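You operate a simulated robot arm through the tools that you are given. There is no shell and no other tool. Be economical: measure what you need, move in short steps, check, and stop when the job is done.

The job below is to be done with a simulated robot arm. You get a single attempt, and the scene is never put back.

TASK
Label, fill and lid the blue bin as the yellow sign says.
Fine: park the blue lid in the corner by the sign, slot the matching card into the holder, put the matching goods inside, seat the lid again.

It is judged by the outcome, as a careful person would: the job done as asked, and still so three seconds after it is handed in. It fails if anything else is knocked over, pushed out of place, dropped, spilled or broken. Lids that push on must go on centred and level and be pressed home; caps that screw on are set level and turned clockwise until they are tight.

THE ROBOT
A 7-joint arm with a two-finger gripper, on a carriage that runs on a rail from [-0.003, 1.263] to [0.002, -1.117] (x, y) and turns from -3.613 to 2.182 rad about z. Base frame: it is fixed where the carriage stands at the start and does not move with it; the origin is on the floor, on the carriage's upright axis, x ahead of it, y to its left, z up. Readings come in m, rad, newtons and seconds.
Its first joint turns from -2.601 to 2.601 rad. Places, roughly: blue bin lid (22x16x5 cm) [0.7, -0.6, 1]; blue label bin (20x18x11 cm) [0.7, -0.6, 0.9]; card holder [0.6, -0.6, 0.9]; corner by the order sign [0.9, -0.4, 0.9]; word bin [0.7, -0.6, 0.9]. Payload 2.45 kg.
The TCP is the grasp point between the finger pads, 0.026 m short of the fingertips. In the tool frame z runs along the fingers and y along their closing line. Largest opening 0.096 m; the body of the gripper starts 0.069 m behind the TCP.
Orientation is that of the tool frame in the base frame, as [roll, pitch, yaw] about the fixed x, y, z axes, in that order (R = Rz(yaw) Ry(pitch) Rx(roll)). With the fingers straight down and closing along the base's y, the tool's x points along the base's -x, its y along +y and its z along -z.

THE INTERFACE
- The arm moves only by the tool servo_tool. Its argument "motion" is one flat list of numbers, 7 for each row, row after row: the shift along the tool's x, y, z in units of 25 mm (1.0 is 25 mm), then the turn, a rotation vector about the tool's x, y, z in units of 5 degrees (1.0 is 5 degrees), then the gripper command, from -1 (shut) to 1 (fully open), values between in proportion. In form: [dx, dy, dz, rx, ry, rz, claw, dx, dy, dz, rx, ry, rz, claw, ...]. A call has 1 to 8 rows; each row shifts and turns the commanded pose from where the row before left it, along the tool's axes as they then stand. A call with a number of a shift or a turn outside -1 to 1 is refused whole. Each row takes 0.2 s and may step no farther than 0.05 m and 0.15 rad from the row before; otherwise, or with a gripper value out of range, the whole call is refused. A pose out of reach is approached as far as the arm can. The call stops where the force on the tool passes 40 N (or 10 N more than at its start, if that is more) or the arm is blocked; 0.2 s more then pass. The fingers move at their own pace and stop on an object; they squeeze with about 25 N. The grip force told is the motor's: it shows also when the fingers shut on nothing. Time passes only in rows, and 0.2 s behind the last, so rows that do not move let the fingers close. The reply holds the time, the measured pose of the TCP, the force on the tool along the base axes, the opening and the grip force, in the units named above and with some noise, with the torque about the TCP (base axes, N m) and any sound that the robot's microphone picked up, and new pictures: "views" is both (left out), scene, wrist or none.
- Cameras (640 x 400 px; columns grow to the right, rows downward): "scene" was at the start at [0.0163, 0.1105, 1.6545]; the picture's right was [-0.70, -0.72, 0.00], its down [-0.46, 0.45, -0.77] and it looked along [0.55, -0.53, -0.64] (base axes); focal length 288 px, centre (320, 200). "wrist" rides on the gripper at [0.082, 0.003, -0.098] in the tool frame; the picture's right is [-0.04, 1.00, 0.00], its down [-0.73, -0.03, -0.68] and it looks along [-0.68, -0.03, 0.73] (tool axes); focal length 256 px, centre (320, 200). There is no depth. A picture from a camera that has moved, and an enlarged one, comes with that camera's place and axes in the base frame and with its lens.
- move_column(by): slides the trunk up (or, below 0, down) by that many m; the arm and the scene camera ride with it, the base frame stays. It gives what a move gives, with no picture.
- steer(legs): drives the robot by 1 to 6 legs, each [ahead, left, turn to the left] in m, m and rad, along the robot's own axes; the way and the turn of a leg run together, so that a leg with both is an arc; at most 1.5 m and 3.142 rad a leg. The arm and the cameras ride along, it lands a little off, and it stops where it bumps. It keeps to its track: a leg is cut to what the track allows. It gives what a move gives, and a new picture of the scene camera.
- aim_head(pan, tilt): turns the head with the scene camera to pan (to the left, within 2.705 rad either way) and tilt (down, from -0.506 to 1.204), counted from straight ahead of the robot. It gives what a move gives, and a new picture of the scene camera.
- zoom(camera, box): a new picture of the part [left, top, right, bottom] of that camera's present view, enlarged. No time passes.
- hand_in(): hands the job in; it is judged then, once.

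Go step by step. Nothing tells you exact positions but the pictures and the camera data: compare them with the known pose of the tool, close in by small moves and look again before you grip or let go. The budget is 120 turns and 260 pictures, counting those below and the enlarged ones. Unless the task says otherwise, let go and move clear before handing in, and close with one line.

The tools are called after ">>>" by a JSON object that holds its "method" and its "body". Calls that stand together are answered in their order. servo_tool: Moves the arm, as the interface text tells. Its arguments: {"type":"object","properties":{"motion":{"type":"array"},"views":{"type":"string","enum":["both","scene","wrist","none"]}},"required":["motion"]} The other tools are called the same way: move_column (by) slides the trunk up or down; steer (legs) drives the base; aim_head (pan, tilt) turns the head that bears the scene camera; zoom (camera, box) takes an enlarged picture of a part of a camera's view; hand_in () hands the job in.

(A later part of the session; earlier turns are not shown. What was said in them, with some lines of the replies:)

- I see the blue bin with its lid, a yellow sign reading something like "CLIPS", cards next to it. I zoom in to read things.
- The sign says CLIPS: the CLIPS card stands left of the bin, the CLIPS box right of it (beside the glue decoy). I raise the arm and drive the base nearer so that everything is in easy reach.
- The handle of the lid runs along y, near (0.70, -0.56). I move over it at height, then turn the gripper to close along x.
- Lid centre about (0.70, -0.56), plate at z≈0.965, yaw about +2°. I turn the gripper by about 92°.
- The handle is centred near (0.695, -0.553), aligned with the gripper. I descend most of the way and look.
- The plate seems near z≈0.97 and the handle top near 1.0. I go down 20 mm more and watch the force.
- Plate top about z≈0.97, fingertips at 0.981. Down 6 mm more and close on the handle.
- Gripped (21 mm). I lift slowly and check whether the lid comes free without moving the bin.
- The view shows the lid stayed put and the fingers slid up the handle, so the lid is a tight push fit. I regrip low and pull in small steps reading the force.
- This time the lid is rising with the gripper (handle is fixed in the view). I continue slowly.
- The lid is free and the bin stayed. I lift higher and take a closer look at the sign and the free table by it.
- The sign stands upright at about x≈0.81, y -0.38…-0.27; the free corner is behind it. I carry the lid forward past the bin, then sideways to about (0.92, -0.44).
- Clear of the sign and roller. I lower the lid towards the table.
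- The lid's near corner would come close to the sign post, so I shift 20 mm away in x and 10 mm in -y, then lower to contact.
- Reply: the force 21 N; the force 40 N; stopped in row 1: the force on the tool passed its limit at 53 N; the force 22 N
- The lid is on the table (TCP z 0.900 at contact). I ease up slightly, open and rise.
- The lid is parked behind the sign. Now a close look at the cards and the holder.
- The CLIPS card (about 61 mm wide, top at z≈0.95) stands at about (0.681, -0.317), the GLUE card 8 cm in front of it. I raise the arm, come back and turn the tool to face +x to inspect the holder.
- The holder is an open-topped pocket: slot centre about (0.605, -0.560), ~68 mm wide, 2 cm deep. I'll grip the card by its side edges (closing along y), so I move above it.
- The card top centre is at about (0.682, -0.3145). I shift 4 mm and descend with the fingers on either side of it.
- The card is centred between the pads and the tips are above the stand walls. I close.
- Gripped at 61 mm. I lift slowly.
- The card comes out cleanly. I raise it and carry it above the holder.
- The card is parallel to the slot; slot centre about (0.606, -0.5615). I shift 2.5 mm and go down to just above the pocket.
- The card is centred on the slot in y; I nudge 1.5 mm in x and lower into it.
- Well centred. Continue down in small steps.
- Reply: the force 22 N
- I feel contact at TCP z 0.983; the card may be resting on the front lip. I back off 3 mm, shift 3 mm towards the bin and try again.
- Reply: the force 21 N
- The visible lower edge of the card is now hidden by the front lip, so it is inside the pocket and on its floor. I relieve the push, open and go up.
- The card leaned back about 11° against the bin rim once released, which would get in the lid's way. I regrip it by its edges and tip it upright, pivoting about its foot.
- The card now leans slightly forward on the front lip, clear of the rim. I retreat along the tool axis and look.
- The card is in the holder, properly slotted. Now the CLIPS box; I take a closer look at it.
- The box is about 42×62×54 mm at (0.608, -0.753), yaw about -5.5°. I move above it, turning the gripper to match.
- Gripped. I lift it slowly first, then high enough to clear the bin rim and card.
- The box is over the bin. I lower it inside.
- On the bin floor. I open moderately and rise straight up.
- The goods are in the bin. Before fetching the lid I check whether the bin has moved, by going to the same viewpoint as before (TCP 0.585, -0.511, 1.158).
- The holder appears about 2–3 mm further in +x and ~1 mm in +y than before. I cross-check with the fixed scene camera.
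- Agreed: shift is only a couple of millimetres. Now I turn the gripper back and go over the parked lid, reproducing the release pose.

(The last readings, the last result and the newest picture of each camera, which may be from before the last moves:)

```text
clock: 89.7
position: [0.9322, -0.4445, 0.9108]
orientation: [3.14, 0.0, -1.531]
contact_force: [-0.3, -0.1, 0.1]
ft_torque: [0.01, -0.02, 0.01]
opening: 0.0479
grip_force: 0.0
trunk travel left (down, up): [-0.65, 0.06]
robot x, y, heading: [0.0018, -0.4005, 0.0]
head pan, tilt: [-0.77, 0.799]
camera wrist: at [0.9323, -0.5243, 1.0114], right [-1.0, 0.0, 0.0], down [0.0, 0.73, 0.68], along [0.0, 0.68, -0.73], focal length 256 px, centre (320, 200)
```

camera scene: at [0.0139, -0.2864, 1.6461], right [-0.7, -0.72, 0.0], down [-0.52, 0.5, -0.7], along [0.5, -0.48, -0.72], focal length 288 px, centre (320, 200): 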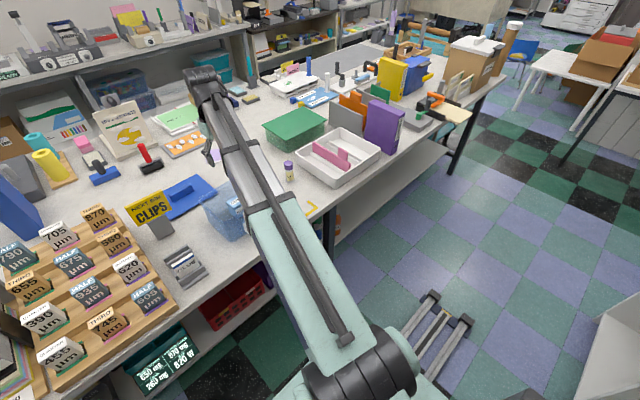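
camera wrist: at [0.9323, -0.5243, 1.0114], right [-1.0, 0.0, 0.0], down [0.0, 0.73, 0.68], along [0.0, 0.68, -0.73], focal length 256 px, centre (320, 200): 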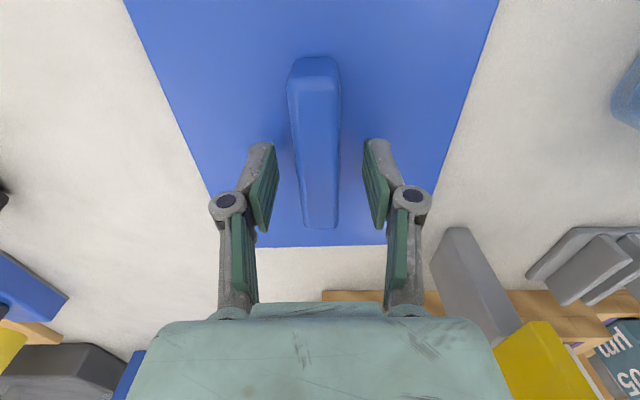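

>>> {"method": "servo_tool", "body": {"motion": [0, 0, 0.36, 0, 0, 0, 0, 0, 0, 0, 0, 0, 0, -0.4, 0, 0, 0, 0, 0, 0, -1, 0, 0, 0, 0, 0, 0, -1, 0, 0, 0, 0, 0, 0, -1], "views": "wrist"}}

>>> {"method": "servo_tool", "body": {"motion": [0, 0, -0.15, 0, 0, 0, -1, 0, 0, -0.15, 0, 0, 0, -1, 0, 0, -0.2, 0, 0, 0, -1, 0, 0, -0.3, 0, 0, 0, -1], "views": "wrist"}}

```text
clock: 90.9
position: [0.9318, -0.4447, 0.9024]
orientation: [-3.14, 0.002, -1.533]
contact_force: [-0.8, -0.5, 2.9]
ft_torque: [0.01, 0.01, 0.01]
opening: 0.021
grip_force: 24.8
trunk travel left (down, up): [-0.65, 0.06]
robot x, y, heading: [0.0003, -0.3991, -0.0]
head pan, tilt: [-0.77, 0.799]
camera wrist: at [0.9321, -0.5239, 1.0025], right [-1.0, 0.0, 0.0], down [0.0, 0.73, 0.68], along [0.0, 0.68, -0.73], focal length 256 px, centre (320, 200)
```

wrist: 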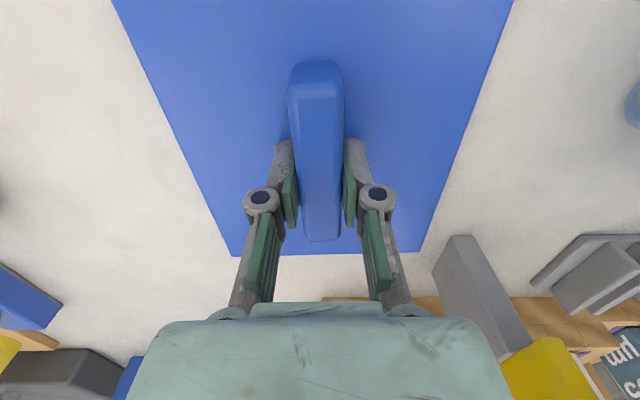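

```text
clock: 91.9
position: [0.9319, -0.4445, 0.9222]
orientation: [3.141, 0.0, -1.533]
contact_force: [0.2, 0.1, -0.3]
ft_torque: [0.03, 0.01, -0.03]
opening: 0.0211
grip_force: 24.8
trunk travel left (down, up): [-0.65, 0.06]
robot x, y, heading: [0.0024, -0.4022, -0.006]
head pan, tilt: [-0.77, 0.799]
camera wrist: at [0.9318, -0.5246, 1.0223], right [-1.0, 0.0, 0.0], down [0.0, 0.73, 0.68], along [0.0, 0.68, -0.73], focal length 256 px, centre (320, 200)
```

wrist: 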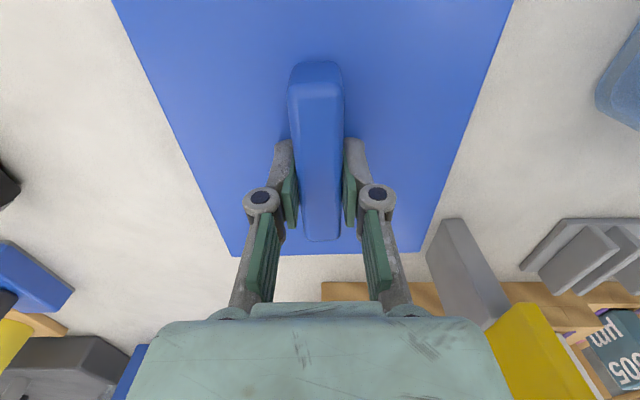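

The lid is held again. I raise it and carry it back over the bin by the same path.

>>> {"method": "servo_tool", "body": {"motion": [0, 0, -1, 0, 0, 0, -1, 0, 0, -1, 0, 0, 0, -1, 0, 0, -1, 0, 0, 0, -1, 0, 0, -1, 0, 0, 0, -1, 0, 0, -1, 0, 0, 0, -1, 0, 0, -1, 0, 0, 0, -1, 0, 0, -1, 0, 0, 0, -1, 0, 0, -1, 0, 0, 0, -1], "views": "none"}}

>>> {"method": "servo_tool", "body": {"motion": [0.8, 0, 0, 0, 0, 0, -1, 0.8, 0, 0, 0, 0, 0, -1, 0.8, 0, 0, 0, 0, 0, -1, 0.8, 0, 0, 0, 0, 0, -1, 0.75, 0, 0, 0, 0, 0, -1, 0, 0.8, 0, 0, 0, 0, -1, 0, 0.8, 0, 0, 0, 0, -1, 0, 0.8, 0, 0, 0, 0, -1], "views": "none"}}

>>> {"method": "servo_tool", "body": {"motion": [0, 0.9, 0, 0, 0, 0, -1, 0, 0.9, 0, 0, 0, 0, -1, 0, 0.9, 0, 0, 0, 0, -1, 0, 0.9, 0, 0, 0, 0, -1, 0, 0.9, 0, 0, 0, 0, -1, 0, 0.9, 0, 0, 0, 0, -1, 0, 0.9, 0, 0, 0, 0, -1, 0, 0.82, 0, 0, 0, 0, -1], "views": "both"}}

```text
clock: 93.7
position: [0.9317, -0.4449, 1.1218]
orientation: [3.14, 0.001, -1.532]
contact_force: [0.0, -0.2, 0.3]
ft_torque: [0.0, 0.02, -0.01]
opening: 0.0213
grip_force: 25.1
trunk travel left (down, up): [-0.65, 0.06]
robot x, y, heading: [0.0001, -0.4006, -0.003]
head pan, tilt: [-0.77, 0.799]
```

```text
clock: 95.5
position: [0.8761, -0.5457, 1.1218]
orientation: [3.139, 0.0, -1.531]
contact_force: [0.2, -0.2, -0.7]
ft_torque: [0.03, 0.0, 0.03]
opening: 0.0211
grip_force: 25.1
trunk travel left (down, up): [-0.65, 0.06]
robot x, y, heading: [0.0019, -0.4, -0.001]
head pan, tilt: [-0.77, 0.799]
```

```text
clock: 97.3
position: [0.6959, -0.5539, 1.1213]
orientation: [3.141, 0.0, -1.532]
contact_force: [0.2, 0.4, -0.6]
ft_torque: [-0.03, 0.01, 0.01]
opening: 0.0212
grip_force: 24.9
trunk travel left (down, up): [-0.65, 0.06]
robot x, y, heading: [0.0016, -0.4012, -0.001]
head pan, tilt: [-0.77, 0.799]
camera scene: at [0.014, -0.2864, 1.6461], right [-0.7, -0.72, 0.0], down [-0.52, 0.5, -0.7], along [0.5, -0.48, -0.72], focal length 288 px, centre (320, 200)
camera wrist: at [0.6966, -0.6333, 1.2231], right [-1.0, 0.0, 0.0], down [0.0, 0.73, 0.68], along [0.0, 0.68, -0.73], focal length 256 px, centre (320, 200)
```

scene: 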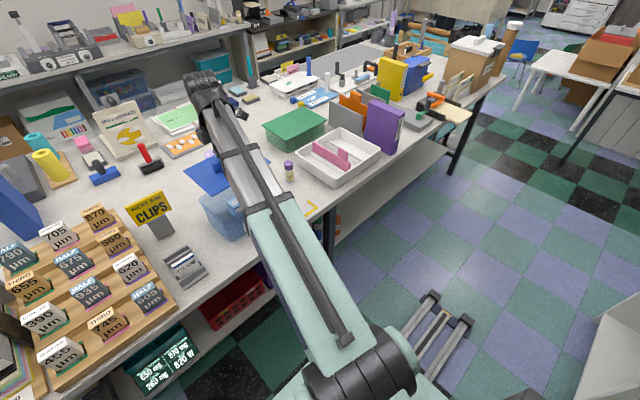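
wrist: 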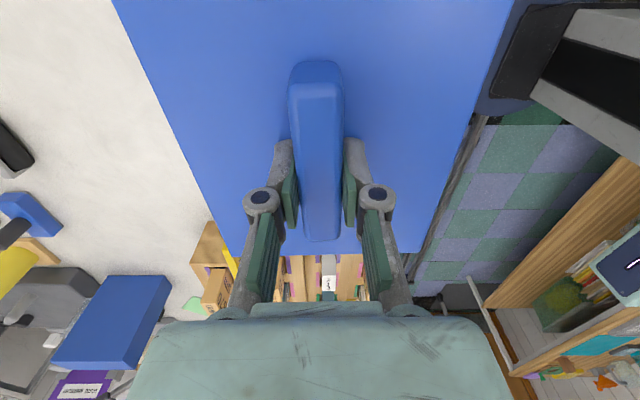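

I trim ~2 mm for the bin shift and lower to just above the rim, to compare with the picture taken at lift-off.

>>> {"method": "servo_tool", "body": {"motion": [-0.05, -0.07, 0.8, 0, 0, 0, -1, 0, 0, 0.8, 0, 0, 0, -1, 0, 0, 0.8, 0, 0, 0, -1, 0, 0, 0.8, 0, 0, 0, -1, 0, 0, 0.5, 0, 0, 0, -1], "views": "wrist"}}

>>> {"method": "zoom", "body": {"camera": "scene", "box": [120, 120, 320, 245]}}

>>> {"method": "zoom", "body": {"camera": "scene", "box": [186, 180, 282, 240]}}

```text
clock: 98.5
position: [0.6987, -0.5502, 1.0297]
orientation: [-3.141, 0.002, -1.531]
contact_force: [-0.3, 0.4, 0.1]
ft_torque: [-0.01, 0.0, 0.0]
opening: 0.0212
grip_force: 25.3
trunk travel left (down, up): [-0.65, 0.06]
robot x, y, heading: [-0.001, -0.3987, -0.0]
head pan, tilt: [-0.77, 0.799]
camera wrist: at [0.6991, -0.6309, 1.1309], right [-1.0, 0.0, 0.0], down [0.0, 0.73, 0.68], along [0.0, 0.68, -0.73], focal length 256 px, centre (320, 200)
```

wrist: 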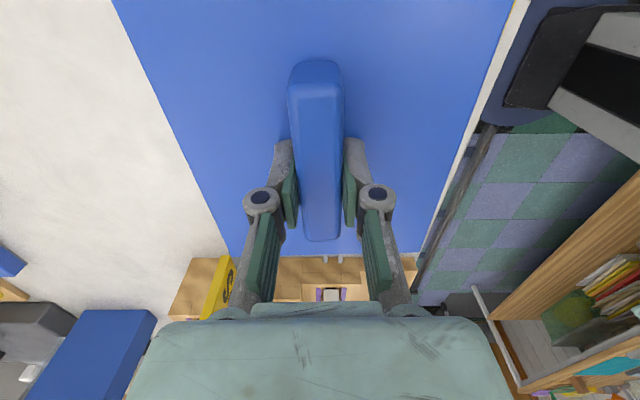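

```text
3.20 times, centred on (220, 182) of scene
camera zoom: at [0.0141, -0.2864, 1.6461], right [-0.7, -0.72, 0.0], down [-0.52, 0.5, -0.7], along [0.5, -0.48, -0.72], focal length 920 px, centre (640, 256)
```

zoom: 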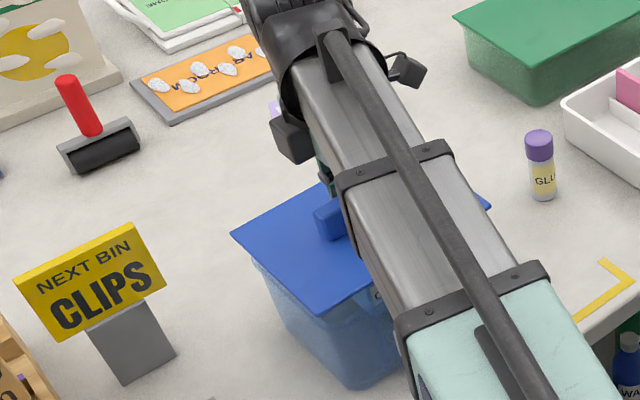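

```text
6.67 times, centred on (234, 210) of scene
camera zoom: at [0.0141, -0.2864, 1.6461], right [-0.7, -0.72, 0.0], down [-0.52, 0.5, -0.7], along [0.5, -0.48, -0.72], focal length 1918 px, centre (893, 133)
```

zoom: 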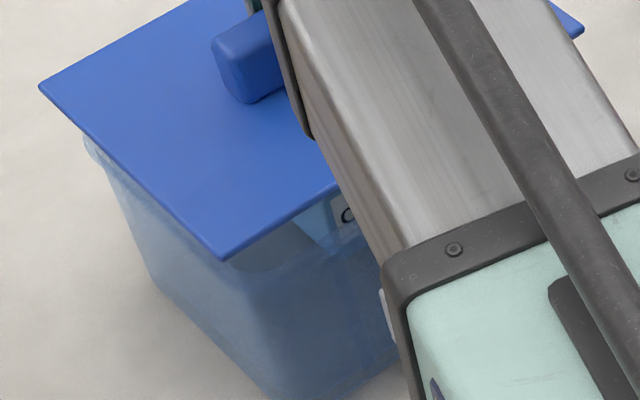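

Lid and bin look aligned. I lower in small steps, watching the force.

>>> {"method": "servo_tool", "body": {"motion": [0, 0, 0.3, 0, 0, 0, -1, 0, 0, 0.25, 0, 0, 0, -1], "views": "none"}}

>>> {"method": "servo_tool", "body": {"motion": [0, 0, 0.15, 0, 0, 0, -1], "views": "none"}}

>>> {"method": "servo_tool", "body": {"motion": [0, 0, 0.12, 0, 0, 0, -1], "views": "wrist"}}

>>> {"method": "zoom", "body": {"camera": "scene", "box": [186, 180, 282, 240]}}

```text
clock: 99.1
position: [0.6997, -0.5508, 1.0169]
orientation: [3.138, 0.0, -1.532]
contact_force: [0.6, 0.0, -1.3]
ft_torque: [-0.01, 0.04, -0.02]
opening: 0.021
grip_force: 25.4
trunk travel left (down, up): [-0.65, 0.06]
robot x, y, heading: [0.0064, -0.3993, 0.004]
head pan, tilt: [-0.77, 0.799]
```

```text
clock: 99.5
position: [0.6993, -0.5519, 1.012]
orientation: [-3.14, -0.001, -1.533]
contact_force: [0.4, 0.8, 1.3]
ft_torque: [0.0, -0.1, -0.05]
opening: 0.0211
grip_force: 25.6
trunk travel left (down, up): [-0.65, 0.06]
robot x, y, heading: [0.0017, -0.4006, 0.001]
head pan, tilt: [-0.77, 0.799]
```

```text
clock: 99.9
position: [0.6993, -0.5514, 1.0091]
orientation: [-3.141, -0.001, -1.532]
contact_force: [0.3, 0.2, 0.0]
ft_torque: [-0.03, 0.03, 0.03]
opening: 0.0213
grip_force: 25.6
trunk travel left (down, up): [-0.65, 0.06]
robot x, y, heading: [-0.0003, -0.3988, -0.004]
head pan, tilt: [-0.77, 0.799]
camera wrist: at [0.6997, -0.6315, 1.1088], right [-1.0, 0.0, 0.0], down [0.0, 0.73, 0.68], along [0.0, 0.68, -0.73], focal length 256 px, centre (320, 200)
```

wrist: 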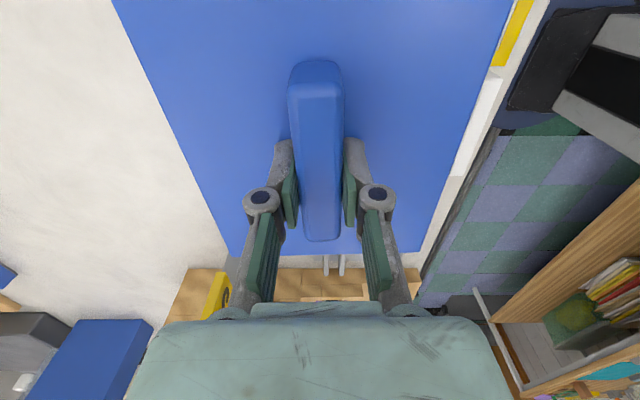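

```text
6.67 times, centred on (234, 210) of scene
camera zoom: at [0.014, -0.2864, 1.6461], right [-0.7, -0.72, 0.0], down [-0.52, 0.5, -0.7], along [0.5, -0.48, -0.72], focal length 1918 px, centre (893, 133)
```

zoom: 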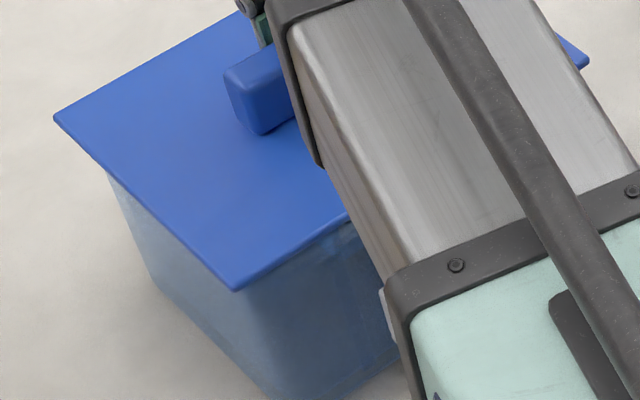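

The measured pose is ~2 mm past my target; I correct by that and lower on.

>>> {"method": "servo_tool", "body": {"motion": [0.06, 0.08, 0, 0, 0, 0, -1, 0, 0, 0, 0, 0, 0, -1], "views": "none"}}

>>> {"method": "servo_tool", "body": {"motion": [0, 0, 0.1, 0, 0, 0, -1], "views": "none"}}

>>> {"method": "servo_tool", "body": {"motion": [0, 0, 0.1, 0, 0, 0, -1], "views": "both"}}

>>> {"method": "zoom", "body": {"camera": "scene", "box": [120, 120, 320, 245]}}

```text
clock: 100.5
position: [0.6986, -0.5517, 1.0084]
orientation: [3.14, 0.001, -1.532]
contact_force: [-0.4, -0.4, 0.2]
ft_torque: [0.04, 0.01, -0.01]
opening: 0.0212
grip_force: 25.3
trunk travel left (down, up): [-0.65, 0.06]
robot x, y, heading: [-0.0, -0.3989, -0.002]
head pan, tilt: [-0.77, 0.799]
```

```text
clock: 100.9
position: [0.6984, -0.5526, 1.0066]
orientation: [3.14, 0.002, -1.532]
contact_force: [0.1, 0.8, -0.7]
ft_torque: [-0.01, -0.01, -0.02]
opening: 0.0212
grip_force: 24.5
trunk travel left (down, up): [-0.65, 0.06]
robot x, y, heading: [0.0022, -0.3969, 0.003]
head pan, tilt: [-0.77, 0.799]
```

```text
clock: 101.3
position: [0.6972, -0.5521, 1.0047]
orientation: [-3.141, -0.002, -1.532]
contact_force: [1.4, -1.0, 7.1]
ft_torque: [0.12, -0.01, 0.01]
opening: 0.021
grip_force: 24.9
trunk travel left (down, up): [-0.65, 0.06]
robot x, y, heading: [-0.0016, -0.3982, -0.0]
head pan, tilt: [-0.77, 0.799]
camera scene: at [0.0135, -0.2864, 1.6463], right [-0.7, -0.72, 0.0], down [-0.51, 0.5, -0.7], along [0.5, -0.48, -0.72], focal length 288 px, centre (320, 200)
camera wrist: at [0.6976, -0.6324, 1.1046], right [-1.0, 0.0, 0.0], down [0.0, 0.73, 0.68], along [0.0, 0.68, -0.73], focal length 256 px, centre (320, 200)
```

scene: 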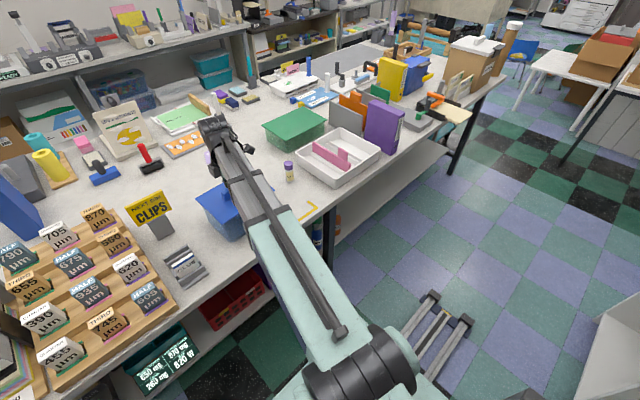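
wrist: 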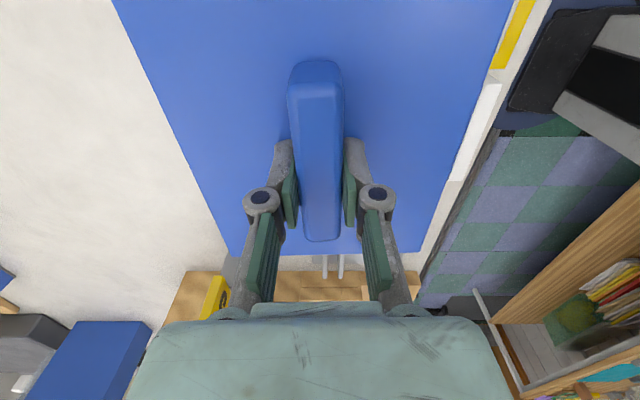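

```text
3.20 times, centred on (220, 182) of scene
camera zoom: at [0.0135, -0.2864, 1.6463], right [-0.7, -0.72, 0.0], down [-0.51, 0.5, -0.7], along [0.5, -0.48, -0.72], focal length 920 px, centre (640, 256)
```

zoom: 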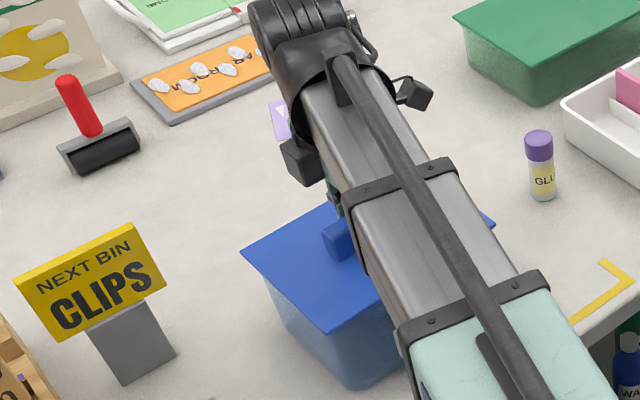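

It touches at z 1.0047, which is the seated height within ~1–2 mm. I press it home in small increments.

>>> {"method": "servo_tool", "body": {"motion": [0, 0, 0.1, 0, 0, 0, -1], "views": "none"}}

>>> {"method": "servo_tool", "body": {"motion": [0, 0, 0.1, 0, 0, 0, -1], "views": "none"}}

>>> {"method": "servo_tool", "body": {"motion": [0, 0, 0.1, 0, 0, 0, -1], "views": "none"}}

```text
clock: 101.7
position: [0.698, -0.5527, 1.0013]
orientation: [3.141, -0.003, -1.532]
contact_force: [5.2, -1.1, 20.8]
ft_torque: [0.0, -0.13, -0.01]
opening: 0.0214
grip_force: 24.4
trunk travel left (down, up): [-0.65, 0.06]
robot x, y, heading: [-0.0006, -0.4005, -0.001]
head pan, tilt: [-0.77, 0.799]
```

```text
clock: 102.2
position: [0.6984, -0.5527, 1.0011]
orientation: [-3.135, -0.001, -1.533]
contact_force: [-3.1, 1.7, 21.9]
ft_torque: [0.1, 0.27, -0.01]
opening: 0.0212
grip_force: 25.2
trunk travel left (down, up): [-0.65, 0.06]
robot x, y, heading: [0.001, -0.4003, 0.003]
head pan, tilt: [-0.77, 0.799]
stopped in row 1: the force on the tool passed its limit at 41 N (the readings are from after the stop); the commanded pose is now the measured one
```

```text
clock: 102.7
position: [0.6972, -0.5526, 1.001]
orientation: [-3.133, -0.002, -1.531]
contact_force: [-5.4, 0.8, 23.7]
ft_torque: [0.14, 0.43, 0.01]
opening: 0.021
grip_force: 25.0
trunk travel left (down, up): [-0.65, 0.06]
robot x, y, heading: [-0.0029, -0.4045, 0.002]
head pan, tilt: [-0.77, 0.799]
stopped in row 1: the force on the tool passed its limit at 41 N (the readings are from after the stop); the commanded pose is now the measured one
```

Stiff stop at 1.001. I release, rise and inspect whether it is level and fully down.

>>> {"method": "servo_tool", "body": {"motion": [0, 0, -0.04, -0.08, 0, 0, -0.3, 0, 0, 0, 0, 0, 0, -0.2, 0, 0, -0.4, 0, 0, 0, -0.2, 0, 0, -1, 0, 0, 0, -0.2, 0, 0, -1, 0, 0, 0, -0.2, 0, 0, -1, 0, 0, 0, -0.2, 0, 0, -1, 0, 0, 0, -0.2, 0, 0, -1, 0, 0, 0, -0.2], "views": "both"}}

>>> {"method": "zoom", "body": {"camera": "scene", "box": [186, 170, 282, 240]}}

```text
clock: 104.5
position: [0.7003, -0.5512, 1.1357]
orientation: [3.141, -0.003, -1.533]
contact_force: [0.4, -0.1, 0.5]
ft_torque: [0.01, -0.02, -0.01]
opening: 0.0385
grip_force: 0.1
trunk travel left (down, up): [-0.65, 0.06]
robot x, y, heading: [0.0005, -0.3953, 0.0]
head pan, tilt: [-0.77, 0.799]
camera scene: at [0.014, -0.2864, 1.6461], right [-0.7, -0.72, 0.0], down [-0.52, 0.5, -0.7], along [0.5, -0.48, -0.72], focal length 288 px, centre (320, 200)
camera wrist: at [0.6997, -0.6329, 1.2365], right [-1.0, 0.0, 0.0], down [0.0, 0.74, 0.68], along [0.0, 0.68, -0.74], focal length 256 px, centre (320, 200)
```

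scene: 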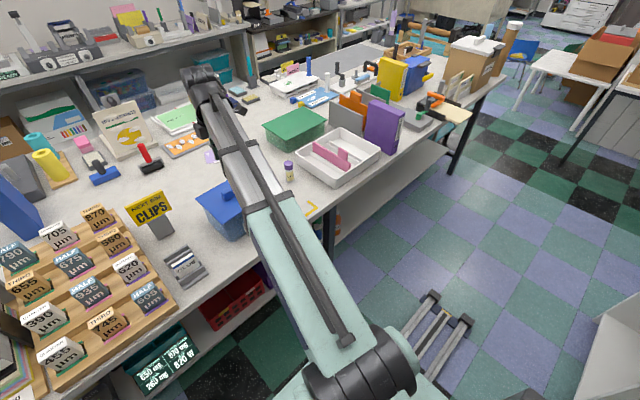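
wrist: 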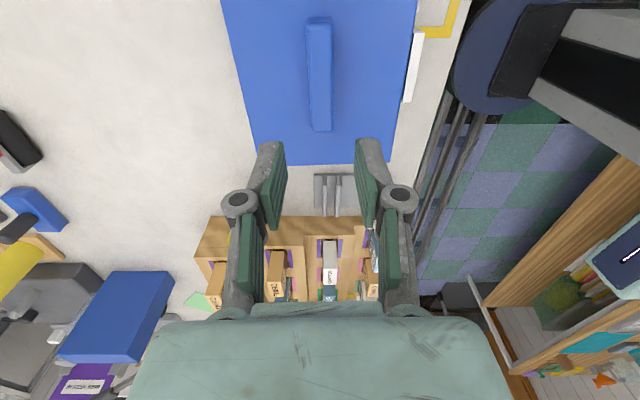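

```text
5.71 times, centred on (234, 205) of scene
camera zoom: at [0.014, -0.2864, 1.6461], right [-0.7, -0.72, 0.0], down [-0.52, 0.5, -0.7], along [0.5, -0.48, -0.72], focal length 1644 px, centre (811, 171)
```

zoom: 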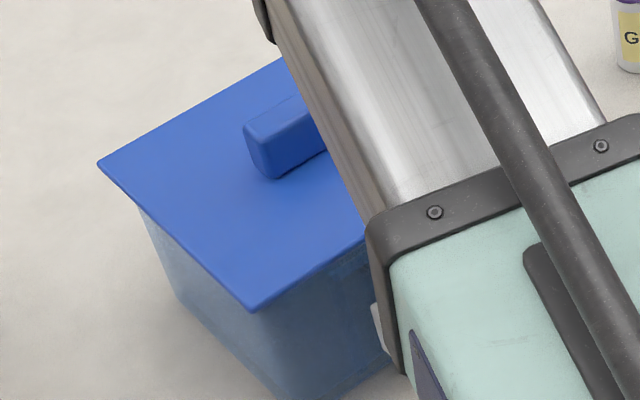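

The lid looks level and centred, with the card clear in front. For certainty I press once more on top of the handle with closed fingers.

>>> {"method": "servo_tool", "body": {"motion": [0, 0, 0.8, 0, 0, 0, -1, 0, 0, 0.8, 0, 0, 0, -1, 0, 0, 0.8, 0, 0, 0, -1, 0, 0, 0.8, 0, 0, 0, -1, 0, 0, 0.2, 0, 0, 0, -1], "views": "none"}}

>>> {"method": "servo_tool", "body": {"motion": [0, 0, 0.12, 0, 0, 0, -1, 0, 0, 0.12, 0, 0, 0, -1, 0, 0, 0.12, 0, 0, 0, -1, 0, 0, 0.12, 0, 0, 0, -1, 0, 0, 0.12, 0, 0, 0, -1, 0, 0, 0.12, 0, 0, 0, -1, 0, 0, 0.12, 0, 0, 0, -1], "views": "wrist"}}

```text
clock: 105.7
position: [0.7005, -0.5527, 1.0487]
orientation: [3.14, -0.002, -1.532]
contact_force: [0.5, 0.3, 0.2]
ft_torque: [-0.03, 0.0, 0.01]
opening: 0.0
grip_force: 24.9
trunk travel left (down, up): [-0.65, 0.06]
robot x, y, heading: [0.0001, -0.4005, -0.001]
head pan, tilt: [-0.77, 0.799]
```

```text
clock: 107.4
position: [0.6998, -0.5525, 1.0343]
orientation: [-3.135, -0.001, -1.533]
contact_force: [-4.9, 1.4, 22.5]
ft_torque: [0.08, 0.08, 0.02]
opening: 0.0057
grip_force: 25.1
trunk travel left (down, up): [-0.65, 0.06]
robot x, y, heading: [0.0003, -0.3997, 0.0]
head pan, tilt: [-0.77, 0.799]
stopped in row 7: the force on the tool passed its limit at 42 N (the readings are from after the stop); the commanded pose is now the measured one
camera wrist: at [0.6988, -0.6321, 1.1351], right [-1.0, 0.0, -0.01], down [0.0, 0.74, 0.68], along [0.01, 0.68, -0.74], focal length 256 px, centre (320, 200)
```

wrist: 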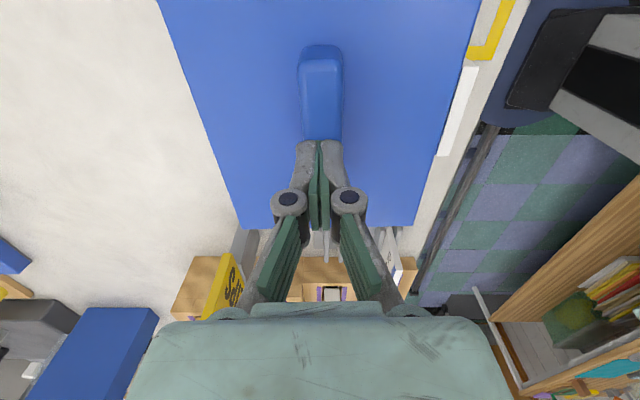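

Firmly home. I rise and move the arm aside to inspect the result with the scene camera.

>>> {"method": "servo_tool", "body": {"motion": [0, 0, -0.5, -0.08, 0, 0, -1, 0, 0, -1, 0, 0, 0, -1, 0, 0, -1, 0, 0, 0, -1, 0, 0, -1, 0, 0, 0, -1, 0, 0, -1, 0, 0, 0, -1, 0, 0, -1, 0, 0, 0, -1, 0, 0, -1, 0, 0, 0, -1], "views": "none"}}

>>> {"method": "servo_tool", "body": {"motion": [-1, 0.5, 0, 0, 0, 0, -1, -1, 0.5, 0, 0, 0, 0, -1, -1, 0.5, 0, 0, 0, 0, -1, -1, 0.5, 0, 0, 0, 0, -1, -1, 0.5, 0, 0, 0, 0, -1, -1, 0.5, 0, 0, 0, 0, -1, -1, 0, 0, 0, 0, 0, -1, -1, 0, 0, 0, 0, 0, -1], "views": "none"}}

>>> {"method": "servo_tool", "body": {"motion": [-1, 0, 0, 0, 0, 0, -1, -1, 0, 0, 0, 0, 0, -1, -1, 0, 0, 0, 0, 0, -1, -1, 0, 0, 0, 0, 0, -1, -1, 0, 0, 0, 0, 0, -1, -1, 0, 0, 0, 0, 0, -1, -1, 0, 0, 0, 0, 0, -1, -1, 0, 0, 0, 0, 0, -1], "views": "scene"}}

>>> {"method": "zoom", "body": {"camera": "scene", "box": [180, 160, 308, 240]}}

```text
clock: 109.0
position: [0.7028, -0.553, 1.1937]
orientation: [3.138, -0.004, -1.533]
contact_force: [0.2, -0.2, 1.0]
ft_torque: [0.04, -0.01, -0.01]
opening: 0.0
grip_force: 24.9
trunk travel left (down, up): [-0.65, 0.06]
robot x, y, heading: [0.0006, -0.4002, 0.005]
head pan, tilt: [-0.77, 0.799]
```

```text
clock: 110.8
position: [0.619, -0.3546, 1.1938]
orientation: [3.139, -0.005, -1.532]
contact_force: [0.3, -0.2, -0.5]
ft_torque: [0.0, -0.01, 0.01]
opening: 0.0
grip_force: 24.4
trunk travel left (down, up): [-0.65, 0.06]
robot x, y, heading: [0.0028, -0.4049, -0.005]
head pan, tilt: [-0.77, 0.799]
```

```text
clock: 112.6
position: [0.6109, -0.1546, 1.1942]
orientation: [3.138, -0.003, -1.533]
contact_force: [-0.6, -0.3, 0.0]
ft_torque: [-0.02, -0.03, 0.01]
opening: 0.0
grip_force: 25.1
trunk travel left (down, up): [-0.65, 0.06]
robot x, y, heading: [-0.0012, -0.3978, 0.002]
head pan, tilt: [-0.77, 0.799]
camera scene: at [0.014, -0.2863, 1.6461], right [-0.7, -0.72, 0.0], down [-0.52, 0.5, -0.7], along [0.5, -0.48, -0.72], focal length 288 px, centre (320, 200)
```

scene: 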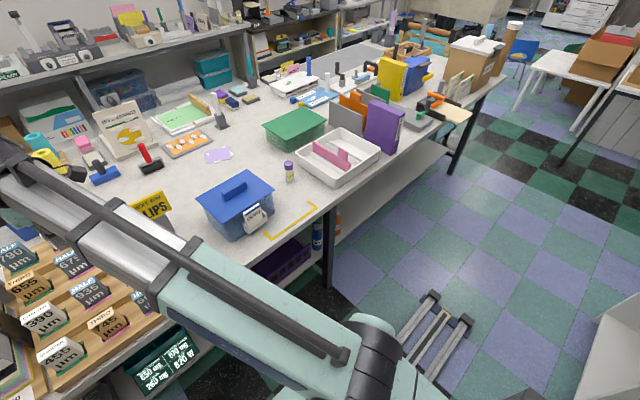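

```text
5.00 times, centred on (244, 200) of scene
camera zoom: at [0.014, -0.2863, 1.6461], right [-0.7, -0.72, 0.0], down [-0.52, 0.5, -0.7], along [0.5, -0.48, -0.72], focal length 1438 px, centre (700, 200)
```

zoom: 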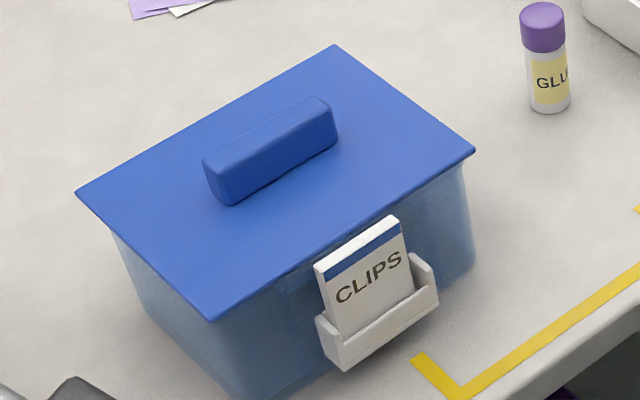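

The lid sits level and flush, the CLIPS card is in the holder, the clips are inside, and nothing else has been disturbed. I hand in.

>>> {"method": "hand_in", "body": {}}

```text
The job is handed in.
```

The blue bin is labelled with the CLIPS card, holds the clips box and has its lid pressed back on level, as the yellow sign asked. The bin itself shifted about 2–3 mm while I fitted the card.
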